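You operate a simulated robot arm through the tools that you are given. There is no shell and no other tool.

You run a simulated robot arm. Do the job below in one go: nothing can be reset, and whatever is moved stays where it is left.

Task
Start the green tester up and flush its hoses.
Fine: loose coupler back on its stub on the dark block, red mushroom button out, main switch on, RESET, then FLUSH; the screen reads CLEAN.

Only the result counts: the job must be done as asked and must still hold three seconds after the hand-in. Knocking over, shifting, dropping, spilling or breaking anything else fails it.

Robot
A 7-joint arm with a two-finger parallel gripper, fixed in place. Base frame: the origin is at the foot of the arm, x ahead of it, y to its left, z up. Units: cm, degrees, N and s.
Its first joint turns from -166.0 to 166.0 degrees. Payload 4.4 kg.
Tool frame: the origin (TCP) lies between the finger pads and is the grasp point; the fingertips stand 2.3 cm ahead of it; z points along the fingers, y is the line along which they close. Largest opening 9.4 cm; finger width 3.8, thickness 1; the body of the gripper, 5.4 by 9.6 cm, starts 3.9 cm behind the TCP.
Orientation is that of the tool frame in the base frame, as a unit quaternion [w, x, y, z]. With the fingers straight down and closing along the base's y, the tool's x points along the base's -x, its y along +y and its z along -z.

Tools
- The arm moves only by the tool send_rows. Its arguments are lists of equal length, an entry for each row: "fingers": the finger opening in cm, from 0 to 9.4; "linear": the shift along the tool's x, y, z in units of 300 mm (1.0 is 300 mm), a list of three; "rot": the turn, a rotation vector about the tool's x, y, z in units of 90 degrees (1.0 is 90 degrees), a list of three. In form: {"fingers": [fingers, ...], "linear": [[tx, ty, tz], ...], "rot": [[ax, ay, az], ...]}. A call has 1 to 20 rows; each row is the pose to reach, as a shift and turn from the pose commanded when the call began, along the tool's axes at that moment. A call with a number of a shift or a turn outside -1 to 1 is refused whole. A row lasts 0.2 s, in which the tool goes at most 5 cm and 8.6 degrees; a call with a longer step from one row to the next is refused whole, and so is a gripper value outside its range. Where a pose cannot be reached the arm comes as near as it can. A force on the tool above 70 N (or 10 N above the force at the start of the call, whichever is more), or a blocked arm, ends the call early, and 0.2 s more pass. The fingers move at their own pace (about 7.2 cm/s each) and stop on an object; they squeeze with about 24 N. The grip force told is the motor's: it shows also when the fingers shut on nothing. Time passes only in rows, and 0.2 s behind the last, so rows that repeat a pose let the fingers close. It gives the time, the measured TCP pose, the force on the tool (base axes), the opening and the grip force at its end, in the units of the frame above (readings bear some noise), with the torque about the TCP (base axes, N m) and any sound that the robot's microphone picked up, and new pictures: "views" is both (left out), scene, wrist or none.
- Cameras (640 x 400 px; columns grow to the right, rows downward): "scene" is fixed at [4.98, 65.05, 173.8]; the picture's right is [0.85, 0.53, 0.00], its down [0.24, -0.39, -0.89] and it looks along [-0.48, 0.75, -0.46] (base axes); focal length 214 px, centre (320, 200). "wrist" rides on the gripper at [8.6, 1.6, -7.5] in the tool frame; the picture's right is [-0.18, 0.98, 0.00], its down [-0.58, -0.11, -0.81] and it looks along [-0.79, -0.15, 0.59] (tool axes); focal length 243 px, centre (320, 200). There is no depth. A picture from a camera that has moved, and an enlarged one, comes with that camera's place and axes in the base frame and with its lens.
- close_up(camera, box): a new picture of the part [left, top, right, bottom] of that camera's present view, enlarged. It takes no simulated time.
- finish_job(): hands the job in; it is judged then, once.

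Places have to be worked out from the pictures, the camera data and where the tool is seen. Open the gripper and draw the arm clear of the work before you hand the job in, unless the task says otherwise.

The tools are called after "Request:" as a command line: name --argument value ..., lists and objects as JSON in quotes. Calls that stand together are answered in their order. send_rows: Moves the arm, as the interface text tells. Its arguments: {"type":"object","properties":{"fingers":{"type":"array"},"linear":{"type":"array"},"rot":{"type":"array"},"views":{"type":"string","enum":["both","scene","wrist","none"]}},"required":["fingers","linear","rot"]} The other tools are called the same way: close_up (camera, box) takes an enlarged picture of a part of a camera's view; finish_job () hands the job in.

At the start:

```text
clock: 0.0
eef_pos: [64.88, 44.93, 131.94]
ee_rot: [0.0, 0.0, 1.0, -0.001]
contact_force: [-0.4, 0.6, -0.3]
ft_torque: [0.05, 0.01, 0.03]
finger_gap: 9.39
grip_force: 0.0
```

scene: 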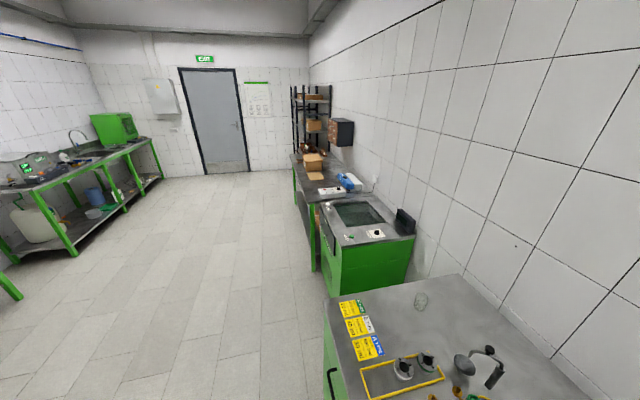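
wrist: 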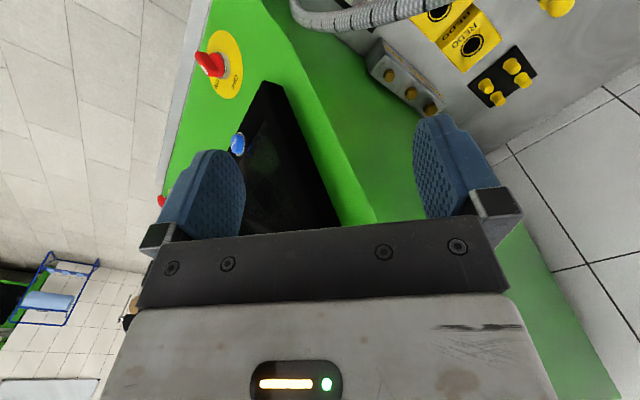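

I'll look closely at both views first, to see where the tester's parts are.

Request:
close_up --camera "wrist" --box '[140, 0, 400, 220]'

Request:
close_up --camera "wrist" --box '[280, 0, 640, 220]'

Request:
close_up --camera "scene" --box '[320, 270, 560, 400]'

```text
1.82 times, centred on (270, 110) of wrist
camera zoom: at [56.36, 46.58, 139.37], right [0.18, 0.98, 0.0], down [0.58, -0.11, 0.81], along [0.79, -0.15, -0.59], focal length 441 px, centre (411, 364)
```

zoom: 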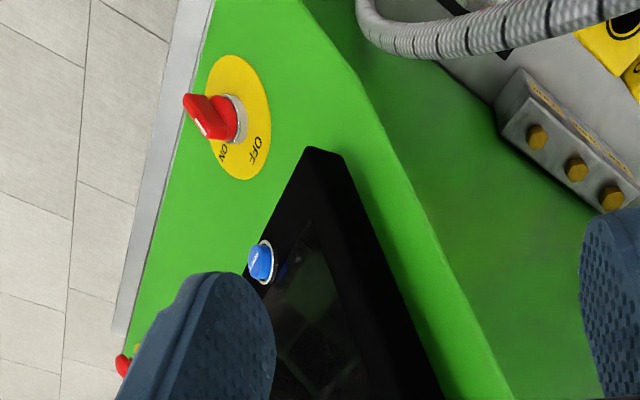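

```text
1.78 times, centred on (460, 110) of wrist
camera zoom: at [56.36, 46.58, 139.37], right [0.18, 0.98, 0.0], down [0.58, -0.11, 0.81], along [0.79, -0.15, -0.59], focal length 431 px, centre (71, 360)
```

zoom: 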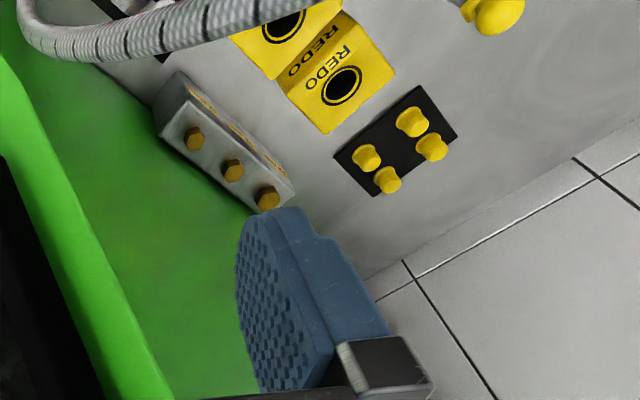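

```text
2.67 times, centred on (440, 335) of scene
camera zoom: at [4.98, 65.05, 173.8], right [0.85, 0.53, 0.0], down [0.24, -0.39, -0.89], along [-0.48, 0.75, -0.46], focal length 572 px, centre (0, -160)
```

zoom: 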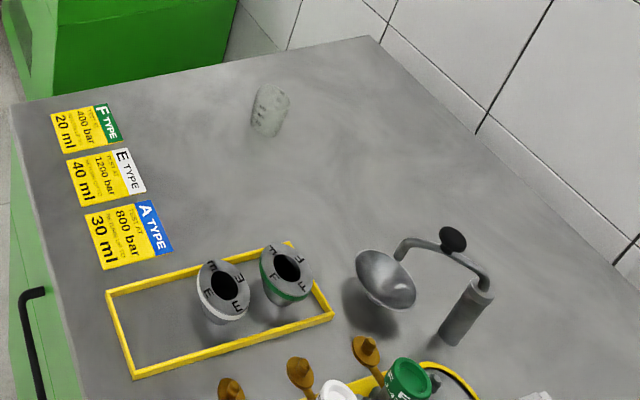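

The tester stands ahead (+x), and the wrist picture is upside down. I back off and rise a little to see more of it.

Request:
send_rows --fingers '[9.4, 9.4, 9.4, 9.4, 9.4]' --linear '[[0.1, 0, -0.1], [0.2, 0, -0.2], [0.3, 0, -0.3], [0.4, 0, -0.4], [0.5, 0, -0.5]]' --rot '[[0, 0, 0], [0, 0, 0], [0, 0, 0], [0, 0, 0], [0, 0, 0]]'

```text
clock: 1.2
eef_pos: [50.08, 44.74, 147.01]
ee_rot: [-0.001, 0.0, 1.0, 0.0]
contact_force: [-1.0, 0.0, -0.8]
ft_torque: [-0.02, -0.02, 0.0]
finger_gap: 9.42
grip_force: 0.2
camera wrist: at [41.59, 46.49, 154.47], right [0.18, 0.98, 0.0], down [0.58, -0.11, 0.81], along [0.79, -0.15, -0.59], focal length 243 px, centre (320, 200)
```

scene: 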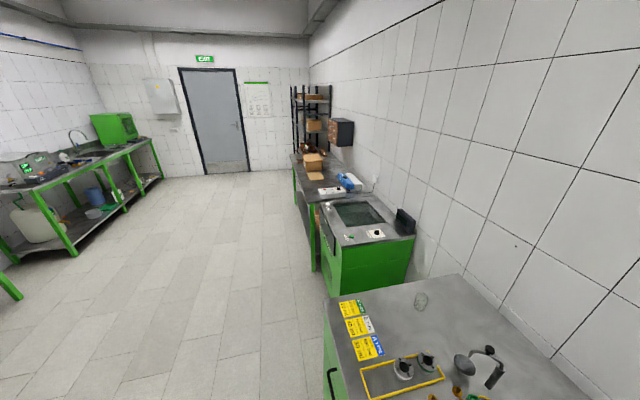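
wrist: 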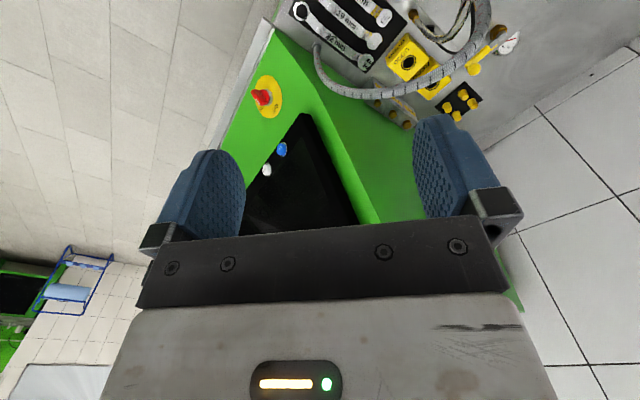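

The bench runs along the +y wall with the tester further out in x; the hoses and blocks are nearer. I draw further back and turn the wrist toward +y to look over the bench.

Request:
send_rows --fingers '[9.4, 9.4, 9.4, 9.4, 9.4, 9.4]' --linear '[[0.1, 0, 0], [0.2, 0, 0], [0.3, 0, 0], [0.4, 0, 0], [0.5, 0, 0], [0.6, 0, 0]]' --rot '[[0, 0, -0.09], [0, 0, -0.18], [0, 0, -0.27], [0, 0, -0.36], [0, 0, -0.45], [0, 0, -0.54]]'

```text
clock: 2.6
eef_pos: [31.74, 44.98, 146.64]
ee_rot: [0.001, -0.412, 0.911, -0.001]
contact_force: [1.0, -0.4, 0.1]
ft_torque: [0.0, 0.01, 0.02]
finger_gap: 9.38
grip_force: 0.0
camera wrist: at [25.01, 39.69, 154.04], right [-0.62, 0.79, 0.0], down [0.47, 0.37, 0.81], along [0.63, 0.5, -0.59], focal length 243 px, centre (320, 200)
```

scene: 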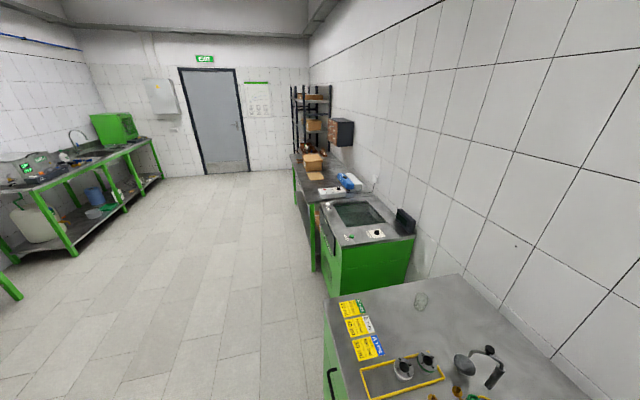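
wrist: 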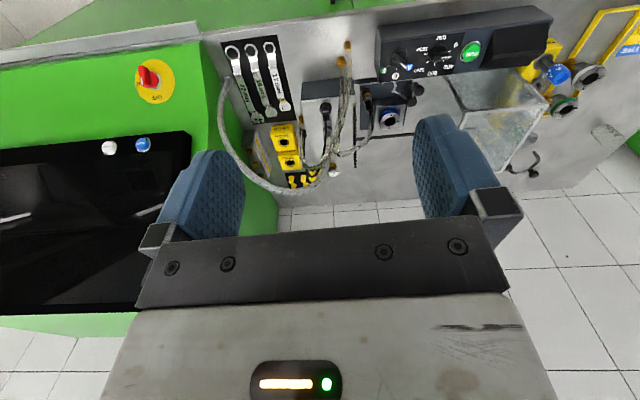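

Now the whole bench is visible; I enlarge the parts.

Request:
close_up --camera "wrist" --box '[200, 20, 430, 210]'

Request:
close_up --camera "wrist" --box '[370, 0, 640, 200]'

Request:
close_up --camera "wrist" --box '[0, 20, 240, 220]'

```text
2.11 times, centred on (315, 115) of wrist
camera zoom: at [25.01, 39.69, 154.04], right [-0.62, 0.79, 0.0], down [0.47, 0.37, 0.81], along [0.63, 0.5, -0.59], focal length 511 px, centre (330, 379)
```

zoom: 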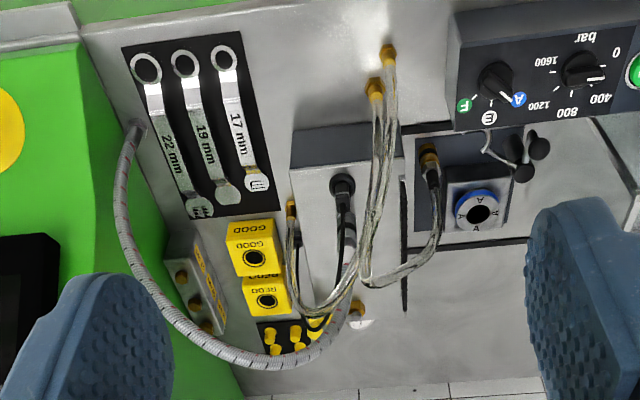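

```text
2.00 times, centred on (505, 100) of wrist
camera zoom: at [25.01, 39.69, 154.04], right [-0.62, 0.79, 0.0], down [0.47, 0.37, 0.81], along [0.63, 0.5, -0.59], focal length 485 px, centre (-50, 400)
```

zoom: 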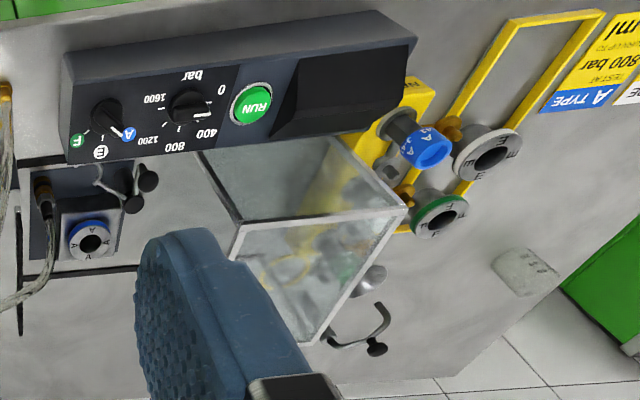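

```text
2.00 times, centred on (120, 120) of wrist
camera zoom: at [25.01, 39.69, 154.04], right [-0.62, 0.79, 0.0], down [0.47, 0.37, 0.81], along [0.63, 0.5, -0.59], focal length 485 px, centre (720, 360)
```

zoom: 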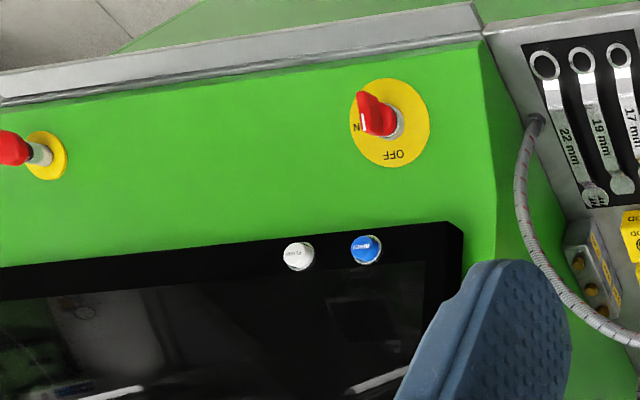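

Facing the bench squarely (it lies at about 45° to the base axes), the tester is on the right and I triangulate its main switch near [72.8, 27, 96]. I go closer over the hose area to find the loose coupler and the dark block.

Request:
send_rows --fingers '[9.4, 9.4, 9.4, 9.4, 9.4, 9.4]' --linear '[[-0.13, -0.02, 0.03], [-0.26, -0.04, 0.06], [-0.39, -0.06, 0.09], [-0.52, -0.08, 0.12], [-0.65, -0.1, 0.15], [-0.77, -0.12, 0.2]]' --rot '[[0, 0, 0], [0, 0, 0], [0, 0, 0], [0, 0, 0], [0, 0, 0], [0, 0, 0]]' --views "wrist"

Request:
close_up --camera "wrist" --box '[180, 0, 430, 200]'

```text
clock: 4.0
eef_pos: [49.9, 59.61, 141.34]
ee_rot: [0.001, -0.411, 0.912, 0.0]
contact_force: [0.7, -0.9, 1.2]
ft_torque: [0.02, 0.0, 0.0]
finger_gap: 9.37
grip_force: 0.1
camera wrist: at [43.06, 54.21, 148.72], right [-0.62, 0.79, 0.0], down [0.47, 0.36, 0.81], along [0.64, 0.5, -0.59], focal length 243 px, centre (320, 200)
```

wrist: 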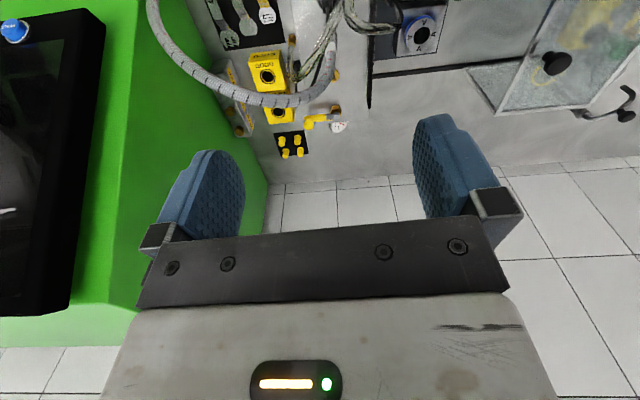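

```text
2.00 times, centred on (305, 100) of wrist
camera zoom: at [43.06, 54.21, 148.72], right [-0.62, 0.79, 0.0], down [0.47, 0.36, 0.81], along [0.64, 0.5, -0.59], focal length 485 px, centre (350, 400)
```

zoom: 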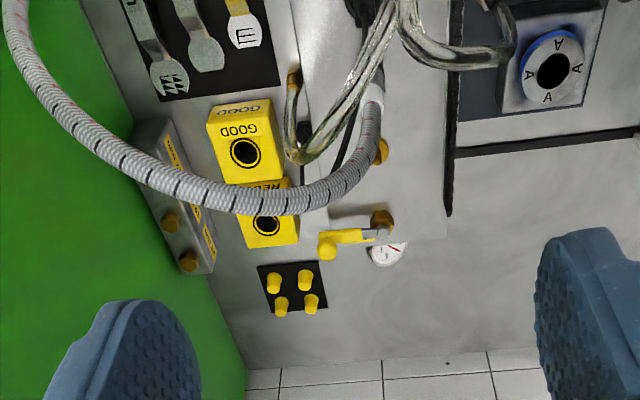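

I need a steeper look at the hose ends. I tilt the wrist so the camera looks more steeply down and draw back about 15 cm.

Request:
send_rows --fingers '[9.4, 9.4, 9.4, 9.4, 9.4, 9.4]' --linear '[[0.07, 0, -0.02], [0.14, 0, -0.04], [0.21, 0, -0.06], [0.28, 0, -0.08], [0.35, 0, -0.1], [0.4, 0, -0.12]]' --rot '[[0, 0.08, 0], [0, 0.16, 0], [0, 0.24, 0], [0, 0.32, 0], [0, 0.4, 0], [0, 0.48, 0]]' --views "wrist"

Request:
close_up --camera "wrist" --box '[180, 0, 460, 200]'

```text
clock: 5.4
eef_pos: [43.54, 52.29, 141.01]
ee_rot: [-0.255, -0.394, 0.875, -0.114]
contact_force: [0.6, -0.5, -0.3]
ft_torque: [0.0, 0.02, -0.01]
finger_gap: 9.39
grip_force: 0.2
out of reach, approached as far as the arm can: row 5, 6
camera wrist: at [40.12, 50.93, 151.77], right [-0.63, 0.77, -0.1], down [0.69, 0.62, 0.37], along [0.34, 0.17, -0.92], focal length 243 px, centre (320, 200)
```

wrist: 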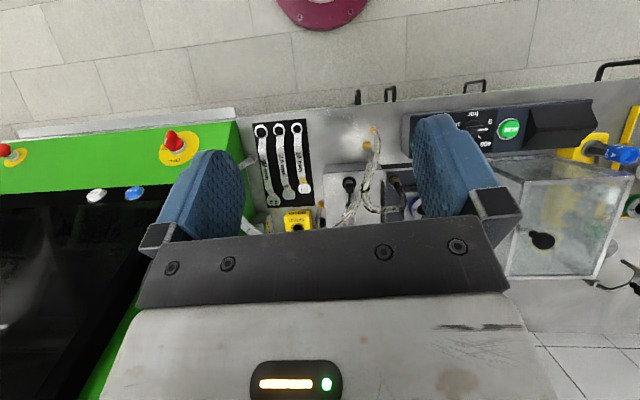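

```text
2.00 times, centred on (320, 100) of wrist
camera zoom: at [40.12, 50.93, 151.77], right [-0.63, 0.77, -0.1], down [0.69, 0.62, 0.37], along [0.34, 0.17, -0.92], focal length 485 px, centre (320, 400)
```

zoom: 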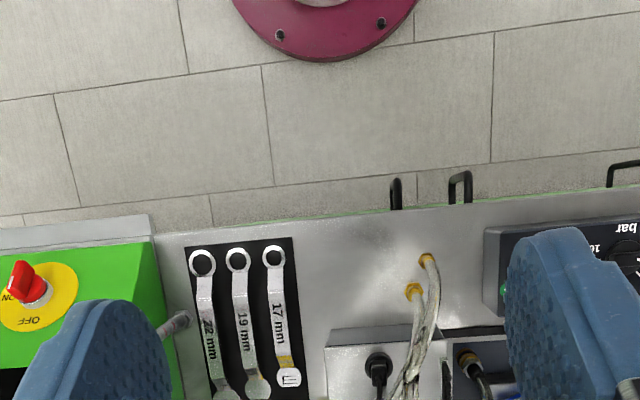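

The camera now looks nearly straight down, but the gripper hides the hose ends. I move about 20 cm forward over the bench at the same height.

Request:
send_rows --fingers '[9.4, 9.4, 9.4, 9.4, 9.4, 9.4]' --linear '[[-0.09, 0, -0.06], [-0.18, 0, -0.12], [-0.27, 0, -0.18], [-0.36, 0, -0.24], [-0.45, 0, -0.3], [-0.54, 0, -0.36]]' --rot '[[0, -0.02, 0], [0, -0.04, 0], [0, -0.06, 0], [0, -0.08, 0], [0, -0.1, 0], [0, -0.12, 0]]' --views "wrist"

Request:
close_up --camera "wrist" --box '[180, 0, 460, 200]'

```text
clock: 6.8
eef_pos: [56.33, 66.57, 141.41]
ee_rot: [-0.17, -0.405, 0.895, -0.076]
contact_force: [-0.3, -0.4, 0.1]
ft_torque: [0.01, -0.02, -0.02]
finger_gap: 9.43
grip_force: 0.1
camera wrist: at [51.66, 63.7, 151.49], right [-0.62, 0.78, -0.07], down [0.63, 0.56, 0.54], along [0.46, 0.29, -0.84], focal length 243 px, centre (320, 200)
```

wrist: 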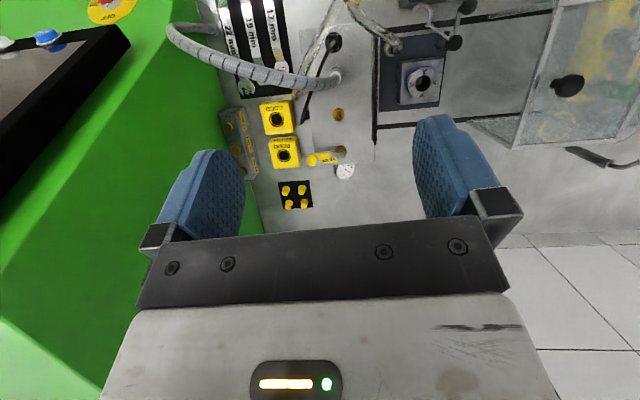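

```text
2.00 times, centred on (320, 100) of wrist
camera zoom: at [51.66, 63.7, 151.49], right [-0.62, 0.78, -0.07], down [0.63, 0.56, 0.54], along [0.46, 0.29, -0.84], focal length 485 px, centre (320, 400)
```

zoom: 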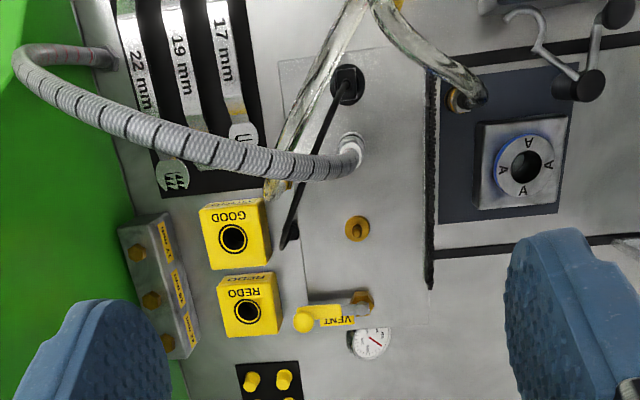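

The dark block (with the blue "A" socket) and the hose ends are in view. I enlarge both.

Request:
close_up --camera "wrist" --box '[370, 0, 470, 70]'

Request:
close_up --camera "wrist" --box '[270, 0, 400, 130]'

```text
5.71 times, centred on (420, 35) of wrist
camera zoom: at [51.66, 63.7, 151.49], right [-0.62, 0.78, -0.07], down [0.63, 0.56, 0.54], along [0.46, 0.29, -0.84], focal length 1386 px, centre (-251, 1143)
```

zoom: 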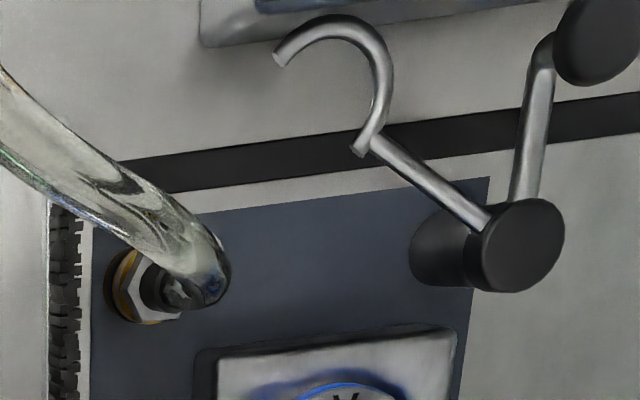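

```text
3.08 times, centred on (335, 65) of wrist
camera zoom: at [51.66, 63.7, 151.49], right [-0.62, 0.78, -0.07], down [0.63, 0.56, 0.54], along [0.46, 0.29, -0.84], focal length 746 px, centre (274, 615)
```

zoom: 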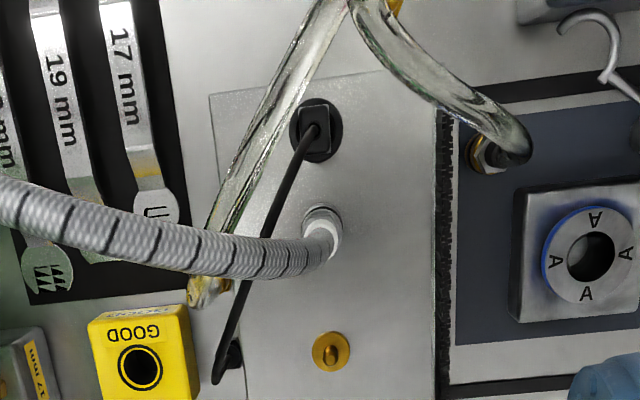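

The dark plate's brass stub seems to have its hose on, and another hose end lies by the GOOD box; I need the rest of the tester too. I level the wrist and move toward -y to look at the tester's right side.

Request:
send_rows --fingers '[9.4, 9.4, 9.4, 9.4, 9.4, 9.4, 9.4, 9.4]' --linear '[[0.122, -0.083, 0.035], [0.245, -0.167, 0.07], [0.367, -0.25, 0.104], [0.489, -0.333, 0.139], [0.611, -0.417, 0.173], [0.733, -0.5, 0.208], [0.856, -0.583, 0.242], [0.978, -0.667, 0.277]]' --rot '[[0, -0.03, 0], [0, -0.06, 0], [0, -0.09, 0], [0, -0.12, 0], [0, -0.15, 0], [0, -0.18, 0], [0, -0.21, 0], [0, -0.24, 0]]' --views "wrist"

Request:
close_up --camera "wrist" --box '[0, 0, 320, 200]'

```text
clock: 8.6
eef_pos: [51.4, 30.63, 144.35]
ee_rot: [0.0, -0.413, 0.911, 0.0]
contact_force: [-0.2, 0.0, -0.7]
ft_torque: [0.03, 0.05, 0.03]
finger_gap: 9.42
grip_force: 0.1
camera wrist: at [44.62, 25.26, 151.72], right [-0.62, 0.79, 0.0], down [0.47, 0.37, 0.81], along [0.63, 0.5, -0.59], focal length 243 px, centre (320, 200)
```

wrist: 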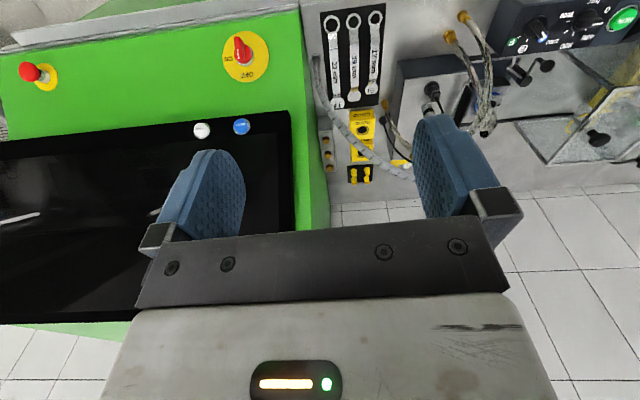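

```text
2.00 times, centred on (160, 100) of wrist
camera zoom: at [44.62, 25.26, 151.72], right [-0.62, 0.79, 0.0], down [0.47, 0.37, 0.81], along [0.63, 0.5, -0.59], focal length 485 px, centre (640, 400)
```

zoom: 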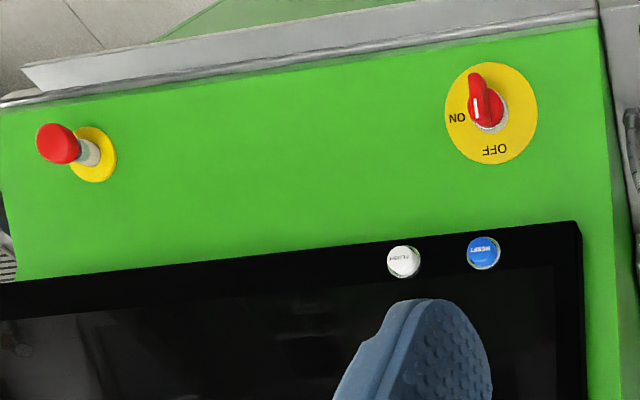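

Something dark with a hose peeks out on the tester's right side. I turn the wrist that way and move further toward -y.

Request:
send_rows --fingers '[9.4, 9.4, 9.4, 9.4, 9.4, 9.4, 9.4]' --linear '[[0.07, -0.03, -0.01], [0.14, -0.06, -0.03], [0.21, -0.09, -0.04], [0.28, -0.12, -0.06], [0.35, -0.15, -0.07], [0.42, -0.18, -0.09], [0.487, -0.2, -0.1]]' --rot '[[0, 0, 0.09], [0, 0, 0.18], [0, 0, 0.27], [0, 0, 0.36], [0, 0, 0.45], [0, 0, 0.54], [0, 0, 0.54]]' --views "wrist"

Request:
close_up --camera "wrist" --box '[0, 0, 320, 200]'

Request:
close_up --camera "wrist" --box '[160, 0, 480, 200]'

```text
clock: 10.2
eef_pos: [46.14, 15.78, 147.57]
ee_rot: [-0.001, 0.001, 1.0, 0.0]
contact_force: [-0.1, -0.3, -0.2]
ft_torque: [0.0, 0.0, -0.02]
finger_gap: 9.39
grip_force: 0.0
camera wrist: at [37.6, 17.53, 154.84], right [0.19, 0.98, 0.0], down [0.58, -0.11, 0.81], along [0.79, -0.15, -0.59], focal length 243 px, centre (320, 200)
```

wrist: 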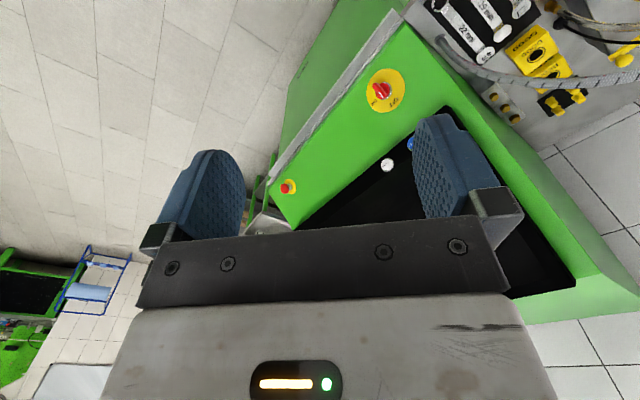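

```text
2.00 times, centred on (160, 100) of wrist
camera zoom: at [37.6, 17.53, 154.84], right [0.19, 0.98, 0.0], down [0.58, -0.11, 0.81], along [0.79, -0.15, -0.59], focal length 485 px, centre (640, 400)
```

zoom: 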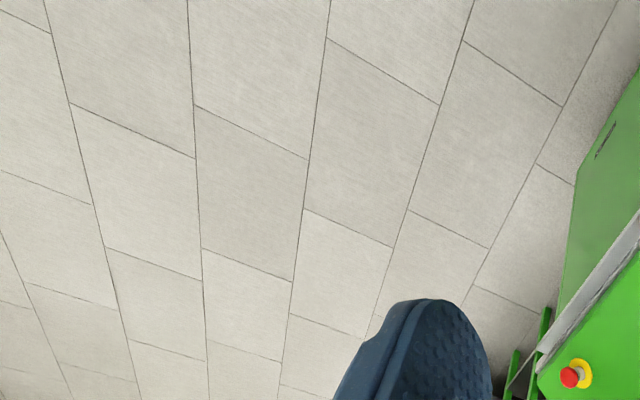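

```text
2.00 times, centred on (320, 100) of wrist
camera zoom: at [37.6, 17.53, 154.84], right [0.19, 0.98, 0.0], down [0.58, -0.11, 0.81], along [0.79, -0.15, -0.59], focal length 485 px, centre (320, 400)
```

zoom: 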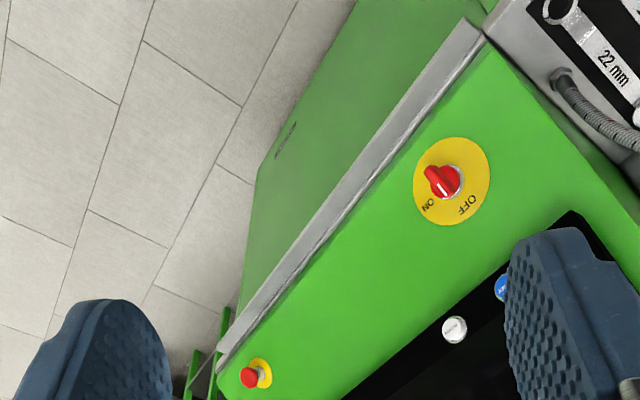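

The mushroom is at the tester's far right end and the whole tester is mapped roughly. The loose coupler must be in the hose area, so I go for a lower, closer frontal view of it.

Request:
send_rows --fingers '[9.4, 9.4, 9.4, 9.4, 9.4, 9.4, 9.4, 9.4]' --linear '[[0.03, 0.12, 0.08], [0.06, 0.24, 0.16], [0.09, 0.36, 0.24], [0.12, 0.48, 0.32], [0.15, 0.6, 0.4], [0.18, 0.72, 0.48], [0.21, 0.84, 0.56], [0.24, 0.96, 0.64]]' --rot '[[0, 0, -0.07], [0, 0, -0.14], [0, 0, -0.21], [0, 0, -0.28], [0, 0, -0.35], [0, 0, -0.42], [0, 0, -0.49], [0, 0, -0.56]]' --views "wrist"

Request:
close_up --camera "wrist" --box '[200, 0, 520, 200]'

```text
clock: 12.0
eef_pos: [39.0, 44.56, 128.21]
ee_rot: [0.001, -0.427, 0.904, 0.0]
contact_force: [-0.1, 0.0, 1.0]
ft_torque: [-0.01, 0.02, -0.02]
finger_gap: 9.39
grip_force: 0.0
camera wrist: at [32.35, 38.99, 135.62], right [-0.64, 0.77, 0.0], down [0.45, 0.38, 0.81], along [0.62, 0.52, -0.59], focal length 243 px, centre (320, 200)
```

wrist: 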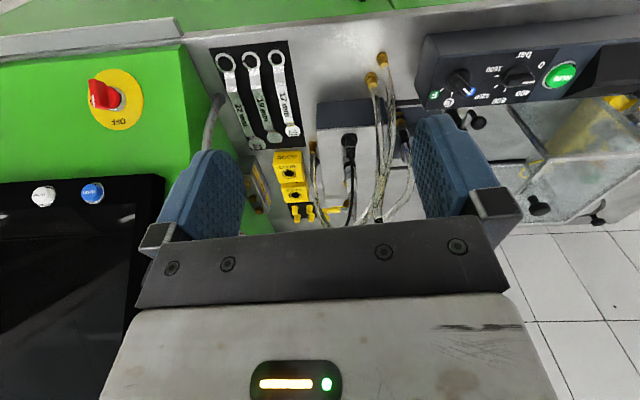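

```text
2.00 times, centred on (360, 100) of wrist
camera zoom: at [32.35, 38.99, 135.62], right [-0.64, 0.77, 0.0], down [0.45, 0.38, 0.81], along [0.62, 0.52, -0.59], focal length 485 px, centre (240, 400)
```

zoom: 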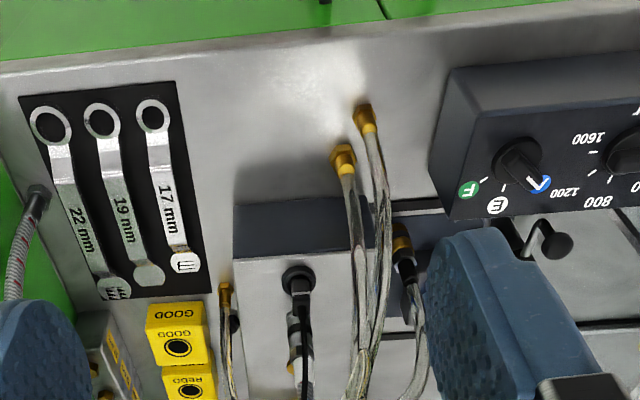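

I'm still too high to see the hose ends from the side; I go down another 20 cm and slightly back.

Request:
send_rows --fingers '[9.4, 9.4, 9.4, 9.4, 9.4]' --linear '[[0.03, -0.03, 0.14], [0.06, -0.06, 0.28], [0.09, -0.09, 0.42], [0.12, -0.12, 0.56], [0.15, -0.15, 0.68]]' --rot '[[0, 0, 0], [0, 0, 0], [0, 0, 0], [0, 0, 0], [0, 0, 0]]' --views "wrist"

Request:
close_up --camera "wrist" --box '[200, 0, 480, 240]'

```text
clock: 13.2
eef_pos: [39.68, 38.5, 107.99]
ee_rot: [0.001, -0.426, 0.905, 0.0]
contact_force: [0.4, -0.5, -0.9]
ft_torque: [-0.03, -0.02, 0.03]
finger_gap: 9.38
grip_force: 0.2
camera wrist: at [32.98, 33.03, 115.36], right [-0.64, 0.77, 0.0], down [0.45, 0.38, 0.81], along [0.62, 0.52, -0.59], focal length 243 px, centre (320, 200)
```

wrist: 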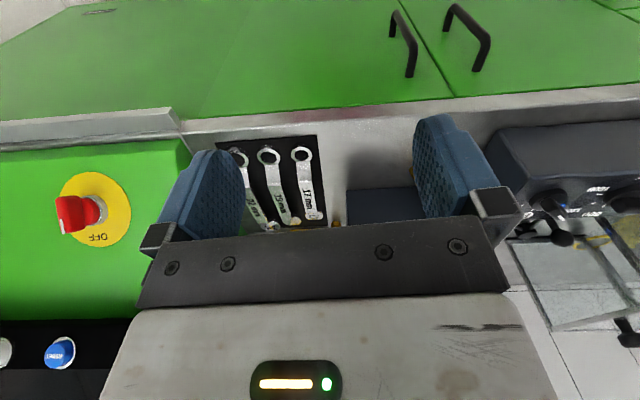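

```text
1.67 times, centred on (340, 120) of wrist
camera zoom: at [32.98, 33.03, 115.36], right [-0.64, 0.77, 0.0], down [0.45, 0.38, 0.81], along [0.62, 0.52, -0.59], focal length 404 px, centre (287, 333)
```

zoom: 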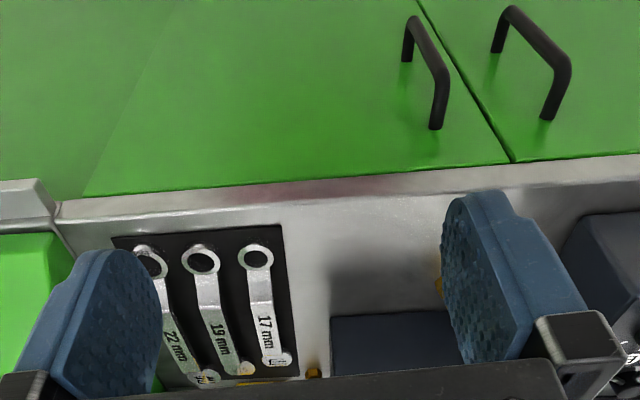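

The gripper hides the middle, so I tilt the fingers forward, making the camera look nearly level, and shift in front of the hoses.

Request:
send_rows --fingers '[9.4, 9.4, 9.4, 9.4, 9.4]' --linear '[[-0.03, 0.05, -0.03], [-0.05, 0.1, -0.06], [-0.07, 0.15, -0.09], [-0.09, 0.2, -0.12], [-0.1, 0.25, -0.15]]' --rot '[[0, -0.07, 0], [0, -0.14, 0], [0, -0.21, 0], [0, -0.28, 0], [0, -0.35, 0]]' --views "wrist"

Request:
close_up --camera "wrist" --box '[200, 0, 480, 200]'

```text
clock: 14.4
eef_pos: [35.92, 45.41, 112.3]
ee_rot: [0.246, -0.41, 0.871, 0.116]
contact_force: [0.1, -0.7, -0.6]
ft_torque: [0.03, 0.02, -0.03]
finger_gap: 9.39
grip_force: 0.0
camera wrist: at [27.57, 37.77, 114.12], right [-0.66, 0.75, 0.1], down [0.13, -0.01, 0.99], along [0.74, 0.66, -0.09], focal length 243 px, centre (320, 200)
```

wrist: 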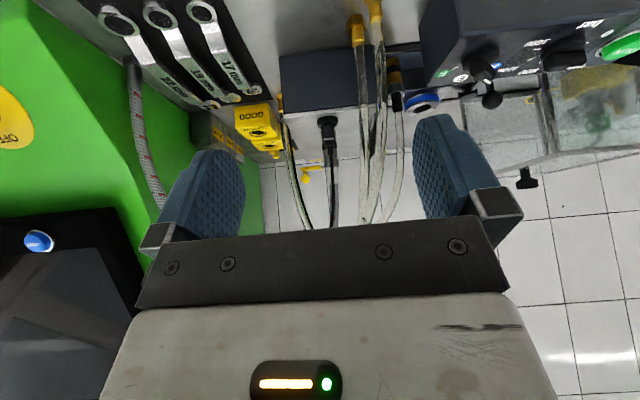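

```text
2.00 times, centred on (340, 100) of wrist
camera zoom: at [27.57, 37.77, 114.12], right [-0.66, 0.75, 0.1], down [0.13, -0.01, 0.99], along [0.74, 0.66, -0.09], focal length 485 px, centre (280, 400)
```

zoom: 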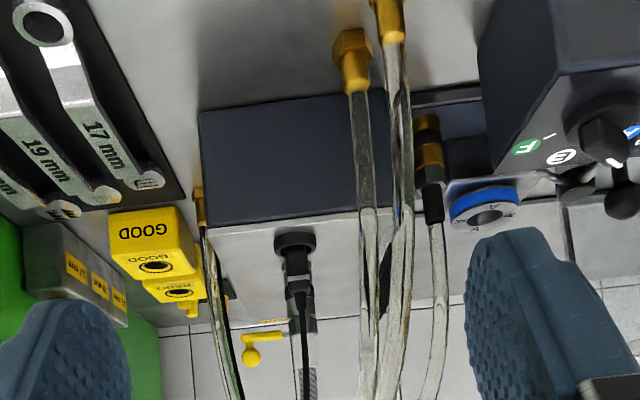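

All clear hoses stand up from brass fittings here. I enlarge each fitting to see whether one is only loosely seated.

Request:
close_up --camera "wrist" --box '[270, 0, 370, 70]'

Request:
close_up --camera "wrist" --box '[350, 20, 460, 120]'

Request:
close_up --camera "wrist" --box '[240, 60, 340, 220]'

```text
5.71 times, centred on (320, 35) of wrist
camera zoom: at [27.57, 37.77, 114.12], right [-0.66, 0.75, 0.1], down [0.13, -0.01, 0.99], along [0.74, 0.66, -0.09], focal length 1386 px, centre (320, 1143)
```

zoom: 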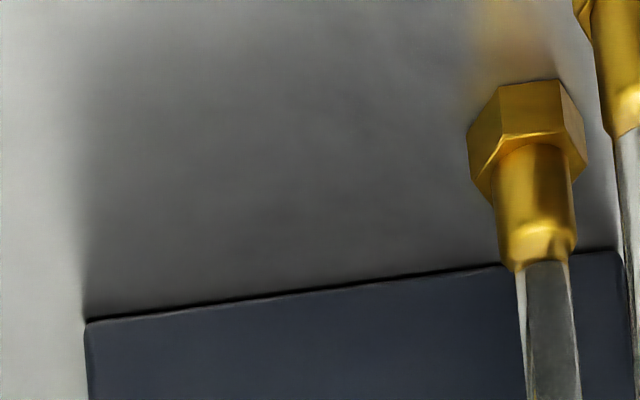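

```text
4.00 times, centred on (405, 70) of wrist
camera zoom: at [27.57, 37.77, 114.12], right [-0.66, 0.75, 0.1], down [0.13, -0.01, 0.99], along [0.74, 0.66, -0.09], focal length 970 px, centre (-20, 720)
```

zoom: 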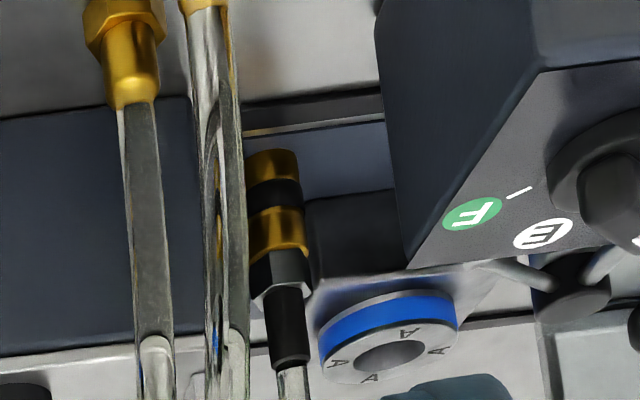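

```text
2.50 times, centred on (290, 140) of wrist
camera zoom: at [27.57, 37.77, 114.12], right [-0.66, 0.75, 0.1], down [0.13, -0.01, 0.99], along [0.74, 0.66, -0.09], focal length 606 px, centre (395, 350)
```

zoom: 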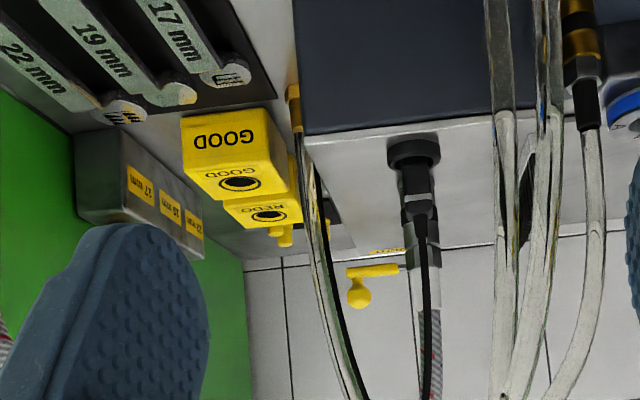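

All those look seated, so I check the left part of the bench with the same look, moving left and up, clear of the RUN panel.

Request:
send_rows --fingers '[9.4, 9.4, 9.4, 9.4, 9.4, 9.4, 9.4, 9.4]' --linear '[[-0.056, 0.105, -0.0725], [-0.112, 0.21, -0.145], [-0.168, 0.315, -0.2175], [-0.225, 0.42, -0.29], [-0.28, 0.525, -0.3625], [-0.337, 0.63, -0.435], [-0.393, 0.735, -0.5075], [-0.45, 0.84, -0.58]]' --rot '[[0, 0.03, 0], [0, 0.06, 0], [0, 0.09, 0], [0, 0.12, 0], [0, 0.15, 0], [0, 0.18, 0], [0, 0.21, 0], [0, 0.24, 0]]' --views "both"

Request:
close_up --camera "wrist" --box '[200, 0, 480, 200]'

```text
clock: 16.2
eef_pos: [18.03, 63.53, 134.15]
ee_rot: [0.077, -0.424, 0.902, 0.037]
contact_force: [0.2, 0.7, 0.3]
ft_torque: [-0.01, 0.01, 0.0]
finger_gap: 9.41
grip_force: 0.0
camera wrist: at [10.56, 57.02, 139.92], right [-0.64, 0.77, 0.03], down [0.36, 0.27, 0.89], along [0.68, 0.58, -0.45], focal length 243 px, centre (320, 200)
```

scene: 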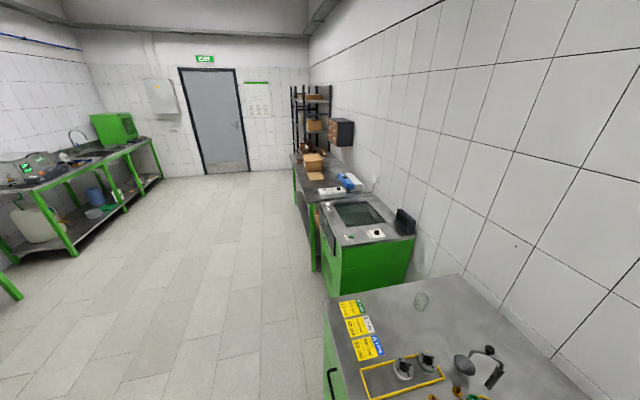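
wrist: 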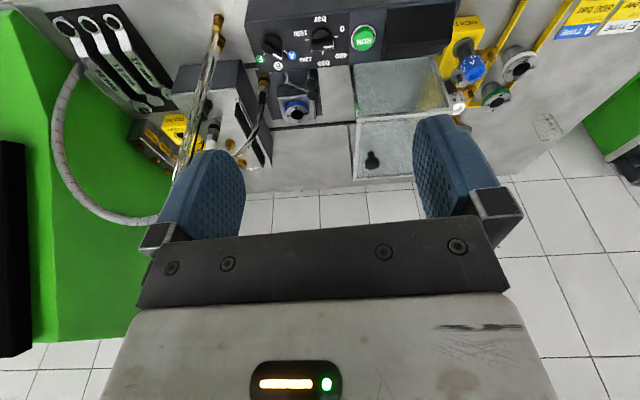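

```text
2.00 times, centred on (340, 100) of wrist
camera zoom: at [10.56, 57.02, 139.92], right [-0.64, 0.77, 0.03], down [0.36, 0.27, 0.89], along [0.68, 0.58, -0.45], focal length 485 px, centre (280, 400)
```

zoom: 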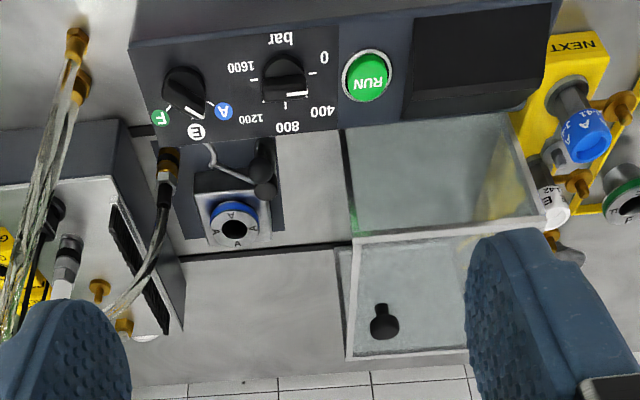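

The tall dark box with a light top carries a knurled grey coupler (braided hose), a bare brass stub and a vent lever. I enlarge its top.

Request:
close_up --camera "wrist" --box '[170, 70, 290, 170]'

Request:
close_up --camera "wrist" --box '[420, 0, 580, 130]'

```text
4.00 times, centred on (230, 120) of wrist
camera zoom: at [10.56, 57.02, 139.92], right [-0.64, 0.77, 0.03], down [0.36, 0.27, 0.89], along [0.68, 0.58, -0.45], focal length 970 px, centre (680, 520)
```

zoom: 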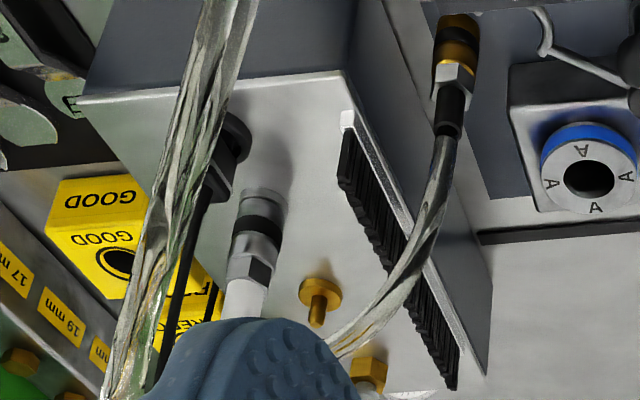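

```text
3.08 times, centred on (500, 65) of wrist
camera zoom: at [10.56, 57.02, 139.92], right [-0.64, 0.77, 0.03], down [0.36, 0.27, 0.89], along [0.68, 0.58, -0.45], focal length 746 px, centre (-234, 615)
```

zoom: 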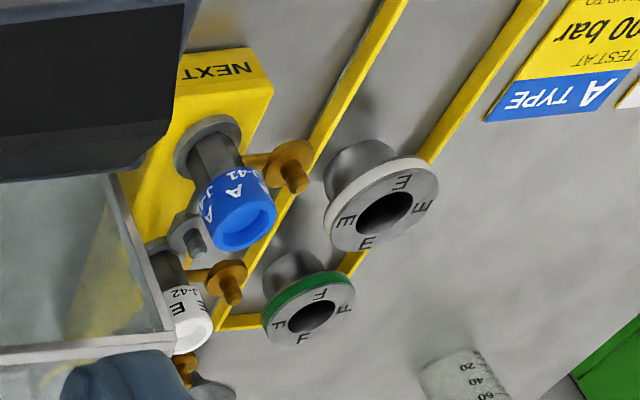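

The braided hose's grey coupler on the dark box is the likely "loose coupler"; a bare brass stub is beside it. I level the wrist and go left/above the box for a look at it from the other side.

Request:
send_rows --fingers '[9.4, 9.4, 9.4, 9.4, 9.4, 9.4]' --linear '[[-0.117, -0.04, 0.04], [-0.233, -0.08, 0.1], [-0.35, -0.119, 0.16], [-0.467, -0.158, 0.23], [-0.583, -0.198, 0.31], [-0.7, -0.237, 0.38]]' --rot '[[0, 0.02, 0], [0, 0.04, 0], [0, 0.06, 0], [0, 0.08, 0], [0, 0.1, 0], [0, 0.11, 0]]' --views "none"

Request:
send_rows --fingers '[9.4, 9.4, 9.4, 9.4, 9.4, 9.4, 9.4, 9.4, 9.4]' --linear '[[0, 0, 0], [0, 0, 0], [0, 0, 0], [0, 0, 0], [0, 0, 0], [0, 0, 0], [0, 0, 0], [0, 0, 0], [0, 0, 0]]' --rot '[[0, 0, 0.09], [0, 0, 0.18], [0, 0, 0.27], [0, 0, 0.36], [0, 0, 0.45], [0, 0, 0.54], [0, 0, 0.63], [0, 0, 0.72], [0, 0, 0.8]]' --views "wrist"

Request:
close_up --camera "wrist" --box '[180, 0, 460, 200]'

```text
clock: 17.6
eef_pos: [37.57, 76.13, 126.79]
ee_rot: [0.001, -0.425, 0.905, 0.0]
contact_force: [-0.5, -0.9, 0.2]
ft_torque: [0.03, 0.0, -0.02]
finger_gap: 9.41
grip_force: 0.1
```

```text
clock: 19.6
eef_pos: [37.95, 76.29, 126.63]
ee_rot: [0.0, 0.189, 0.982, 0.0]
contact_force: [0.1, 0.0, 1.1]
ft_torque: [-0.06, -0.01, -0.01]
finger_gap: 9.37
grip_force: 0.1
camera wrist: at [30.5, 81.0, 134.02], right [0.53, 0.85, 0.0], down [0.5, -0.32, 0.81], along [0.68, -0.43, -0.59], focal length 243 px, centre (320, 200)
```

wrist: 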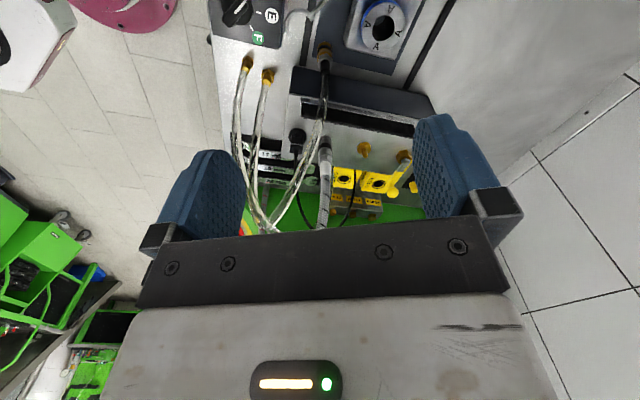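

```text
2.00 times, centred on (320, 100) of wrist
camera zoom: at [30.5, 81.0, 134.02], right [0.53, 0.85, 0.0], down [0.5, -0.32, 0.81], along [0.68, -0.43, -0.59], focal length 485 px, centre (320, 400)
```

zoom: 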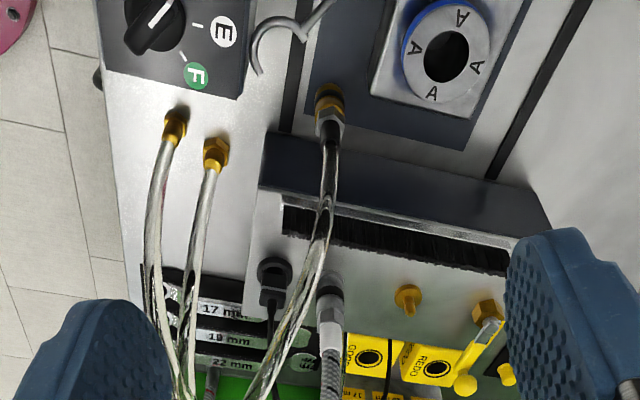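

I enlarge the coupler, the bare brass stub and the fitting on the blue-grey plate from this side.

Request:
close_up --camera "wrist" --box '[280, 100, 420, 200]'

Request:
close_up --camera "wrist" --box '[210, 20, 370, 130]'

```text
4.00 times, centred on (350, 150) of wrist
camera zoom: at [30.5, 81.0, 134.02], right [0.53, 0.85, 0.0], down [0.5, -0.32, 0.81], along [0.68, -0.43, -0.59], focal length 970 px, centre (200, 400)
```

zoom: 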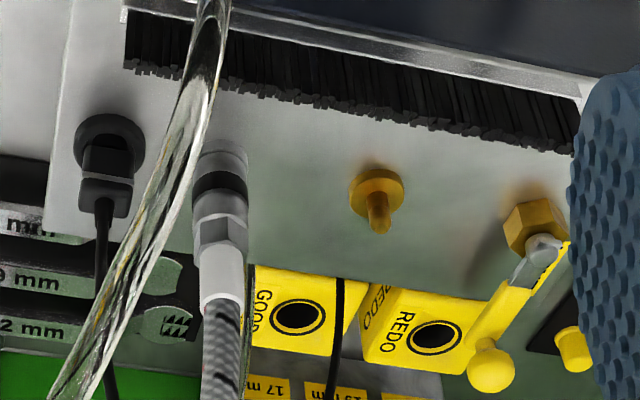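

```text
3.64 times, centred on (290, 75) of wrist
camera zoom: at [30.5, 81.0, 134.02], right [0.53, 0.85, 0.0], down [0.5, -0.32, 0.81], along [0.68, -0.43, -0.59], focal length 882 px, centre (429, 654)
```

zoom: 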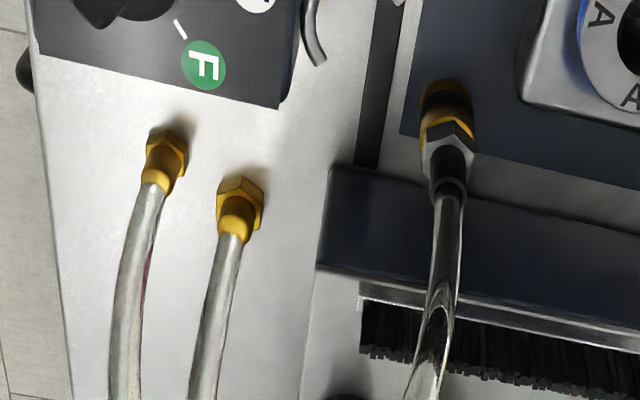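

The bare brass nipple on the box top has no coupler, while the rest look attached. Before deciding, I check the tester's right side; I rise first and travel high, clear of the hoses.

Request:
send_rows --fingers '[9.4, 9.4, 9.4, 9.4, 9.4, 9.4, 9.4, 9.4, 9.4, 9.4, 9.4]' --linear '[[0, 0, -0.16], [0, 0, -0.32], [0, 0, -0.48], [-0.05, -0.11, -0.5], [-0.11, -0.23, -0.5], [-0.17, -0.35, -0.5], [-0.23, -0.47, -0.5], [-0.29, -0.59, -0.5], [-0.35, -0.71, -0.5], [-0.41, -0.83, -0.5], [-0.46, -0.95, -0.5]]' --rot '[[0, 0, 0], [0, 0, 0], [0, 0, 0], [0, 0, 0], [0, 0, 0], [0, 0, 0], [0, 0, 0], [0, 0, 0], [0, 0, 0], [0, 0, 0], [0, 0, 0]]' --views "wrist"

Request:
send_rows --fingers '[9.4, 9.4, 9.4, 9.4, 9.4, 9.4, 9.4, 9.4, 9.4]' --linear '[[-0.02, -0.11, 0], [-0.04, -0.22, 0], [-0.06, -0.33, 0], [-0.1, -0.44, 0], [-0.15, -0.55, 0], [-0.2, -0.66, 0], [-0.25, -0.77, 0], [-0.3, -0.88, 0], [-0.35, -0.98, 0]]' --rot '[[0, 0, 0], [0, 0, 0], [0, 0, 0], [0, 0, 0], [0, 0, 0], [0, 0, 0], [0, 0, 0], [0, 0, 0], [0, 0, 0]]' --views "wrist"

```text
clock: 22.0
eef_pos: [40.31, 44.49, 141.6]
ee_rot: [-0.001, 0.188, 0.982, 0.001]
contact_force: [-0.1, -0.5, 0.0]
ft_torque: [0.0, 0.01, -0.02]
finger_gap: 9.39
grip_force: 0.1
camera wrist: at [32.93, 49.33, 149.1], right [0.53, 0.85, 0.0], down [0.5, -0.31, 0.81], along [0.68, -0.43, -0.59], focal length 243 px, centre (320, 200)
```

wrist: 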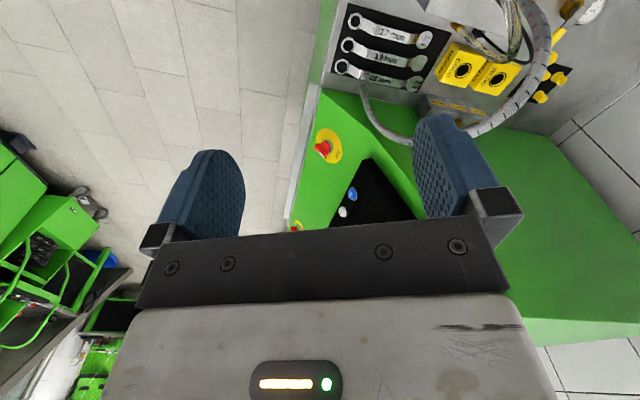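

```text
clock: 24.0
eef_pos: [38.93, 13.4, 141.8]
ee_rot: [0.0, 0.188, 0.982, 0.0]
contact_force: [0.8, 0.6, -0.4]
ft_torque: [0.05, 0.01, 0.01]
finger_gap: 9.41
grip_force: 0.0
camera wrist: at [31.53, 18.11, 149.19], right [0.53, 0.85, 0.0], down [0.5, -0.32, 0.81], along [0.68, -0.43, -0.59], focal length 243 px, centre (320, 200)
```

wrist: 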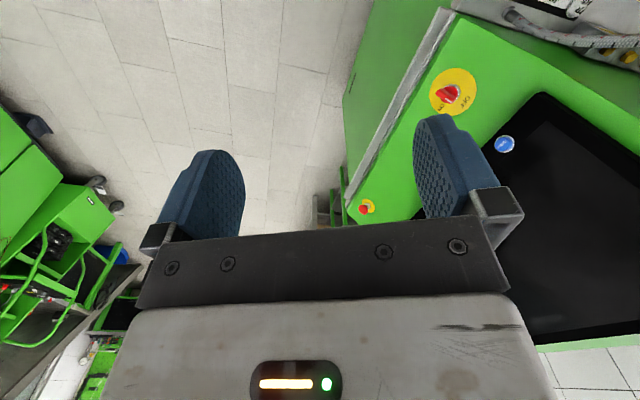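

Nothing loose shows on the right so far; I enlarge around the mushroom and its surroundings.

Request:
close_up --camera "wrist" --box '[290, 140, 430, 235]'

Request:
close_up --camera "wrist" --box '[420, 0, 640, 160]'

```text
4.21 times, centred on (360, 188) of wrist
camera zoom: at [31.53, 18.11, 149.19], right [0.53, 0.85, 0.0], down [0.5, -0.32, 0.81], along [0.68, -0.43, -0.59], focal length 1022 px, centre (152, 253)
```

zoom: 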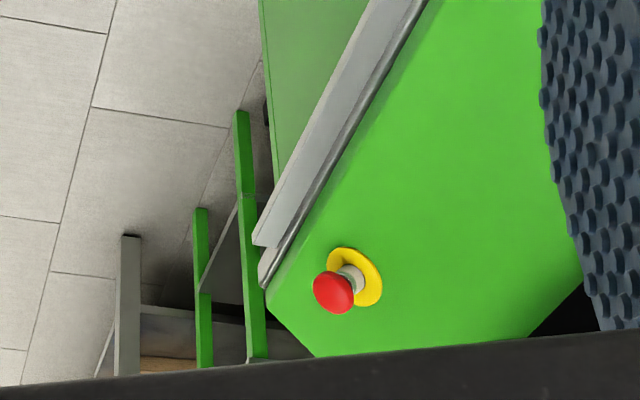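

```text
2.50 times, centred on (530, 80) of wrist
camera zoom: at [31.53, 18.11, 149.19], right [0.53, 0.85, 0.0], down [0.5, -0.32, 0.81], along [0.68, -0.43, -0.59], focal length 606 px, centre (-205, 500)
```

zoom: 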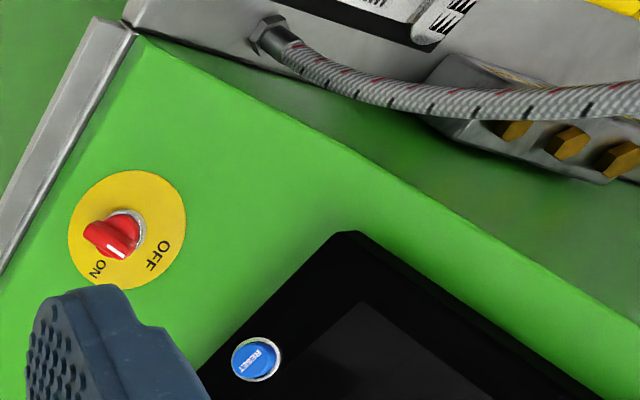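

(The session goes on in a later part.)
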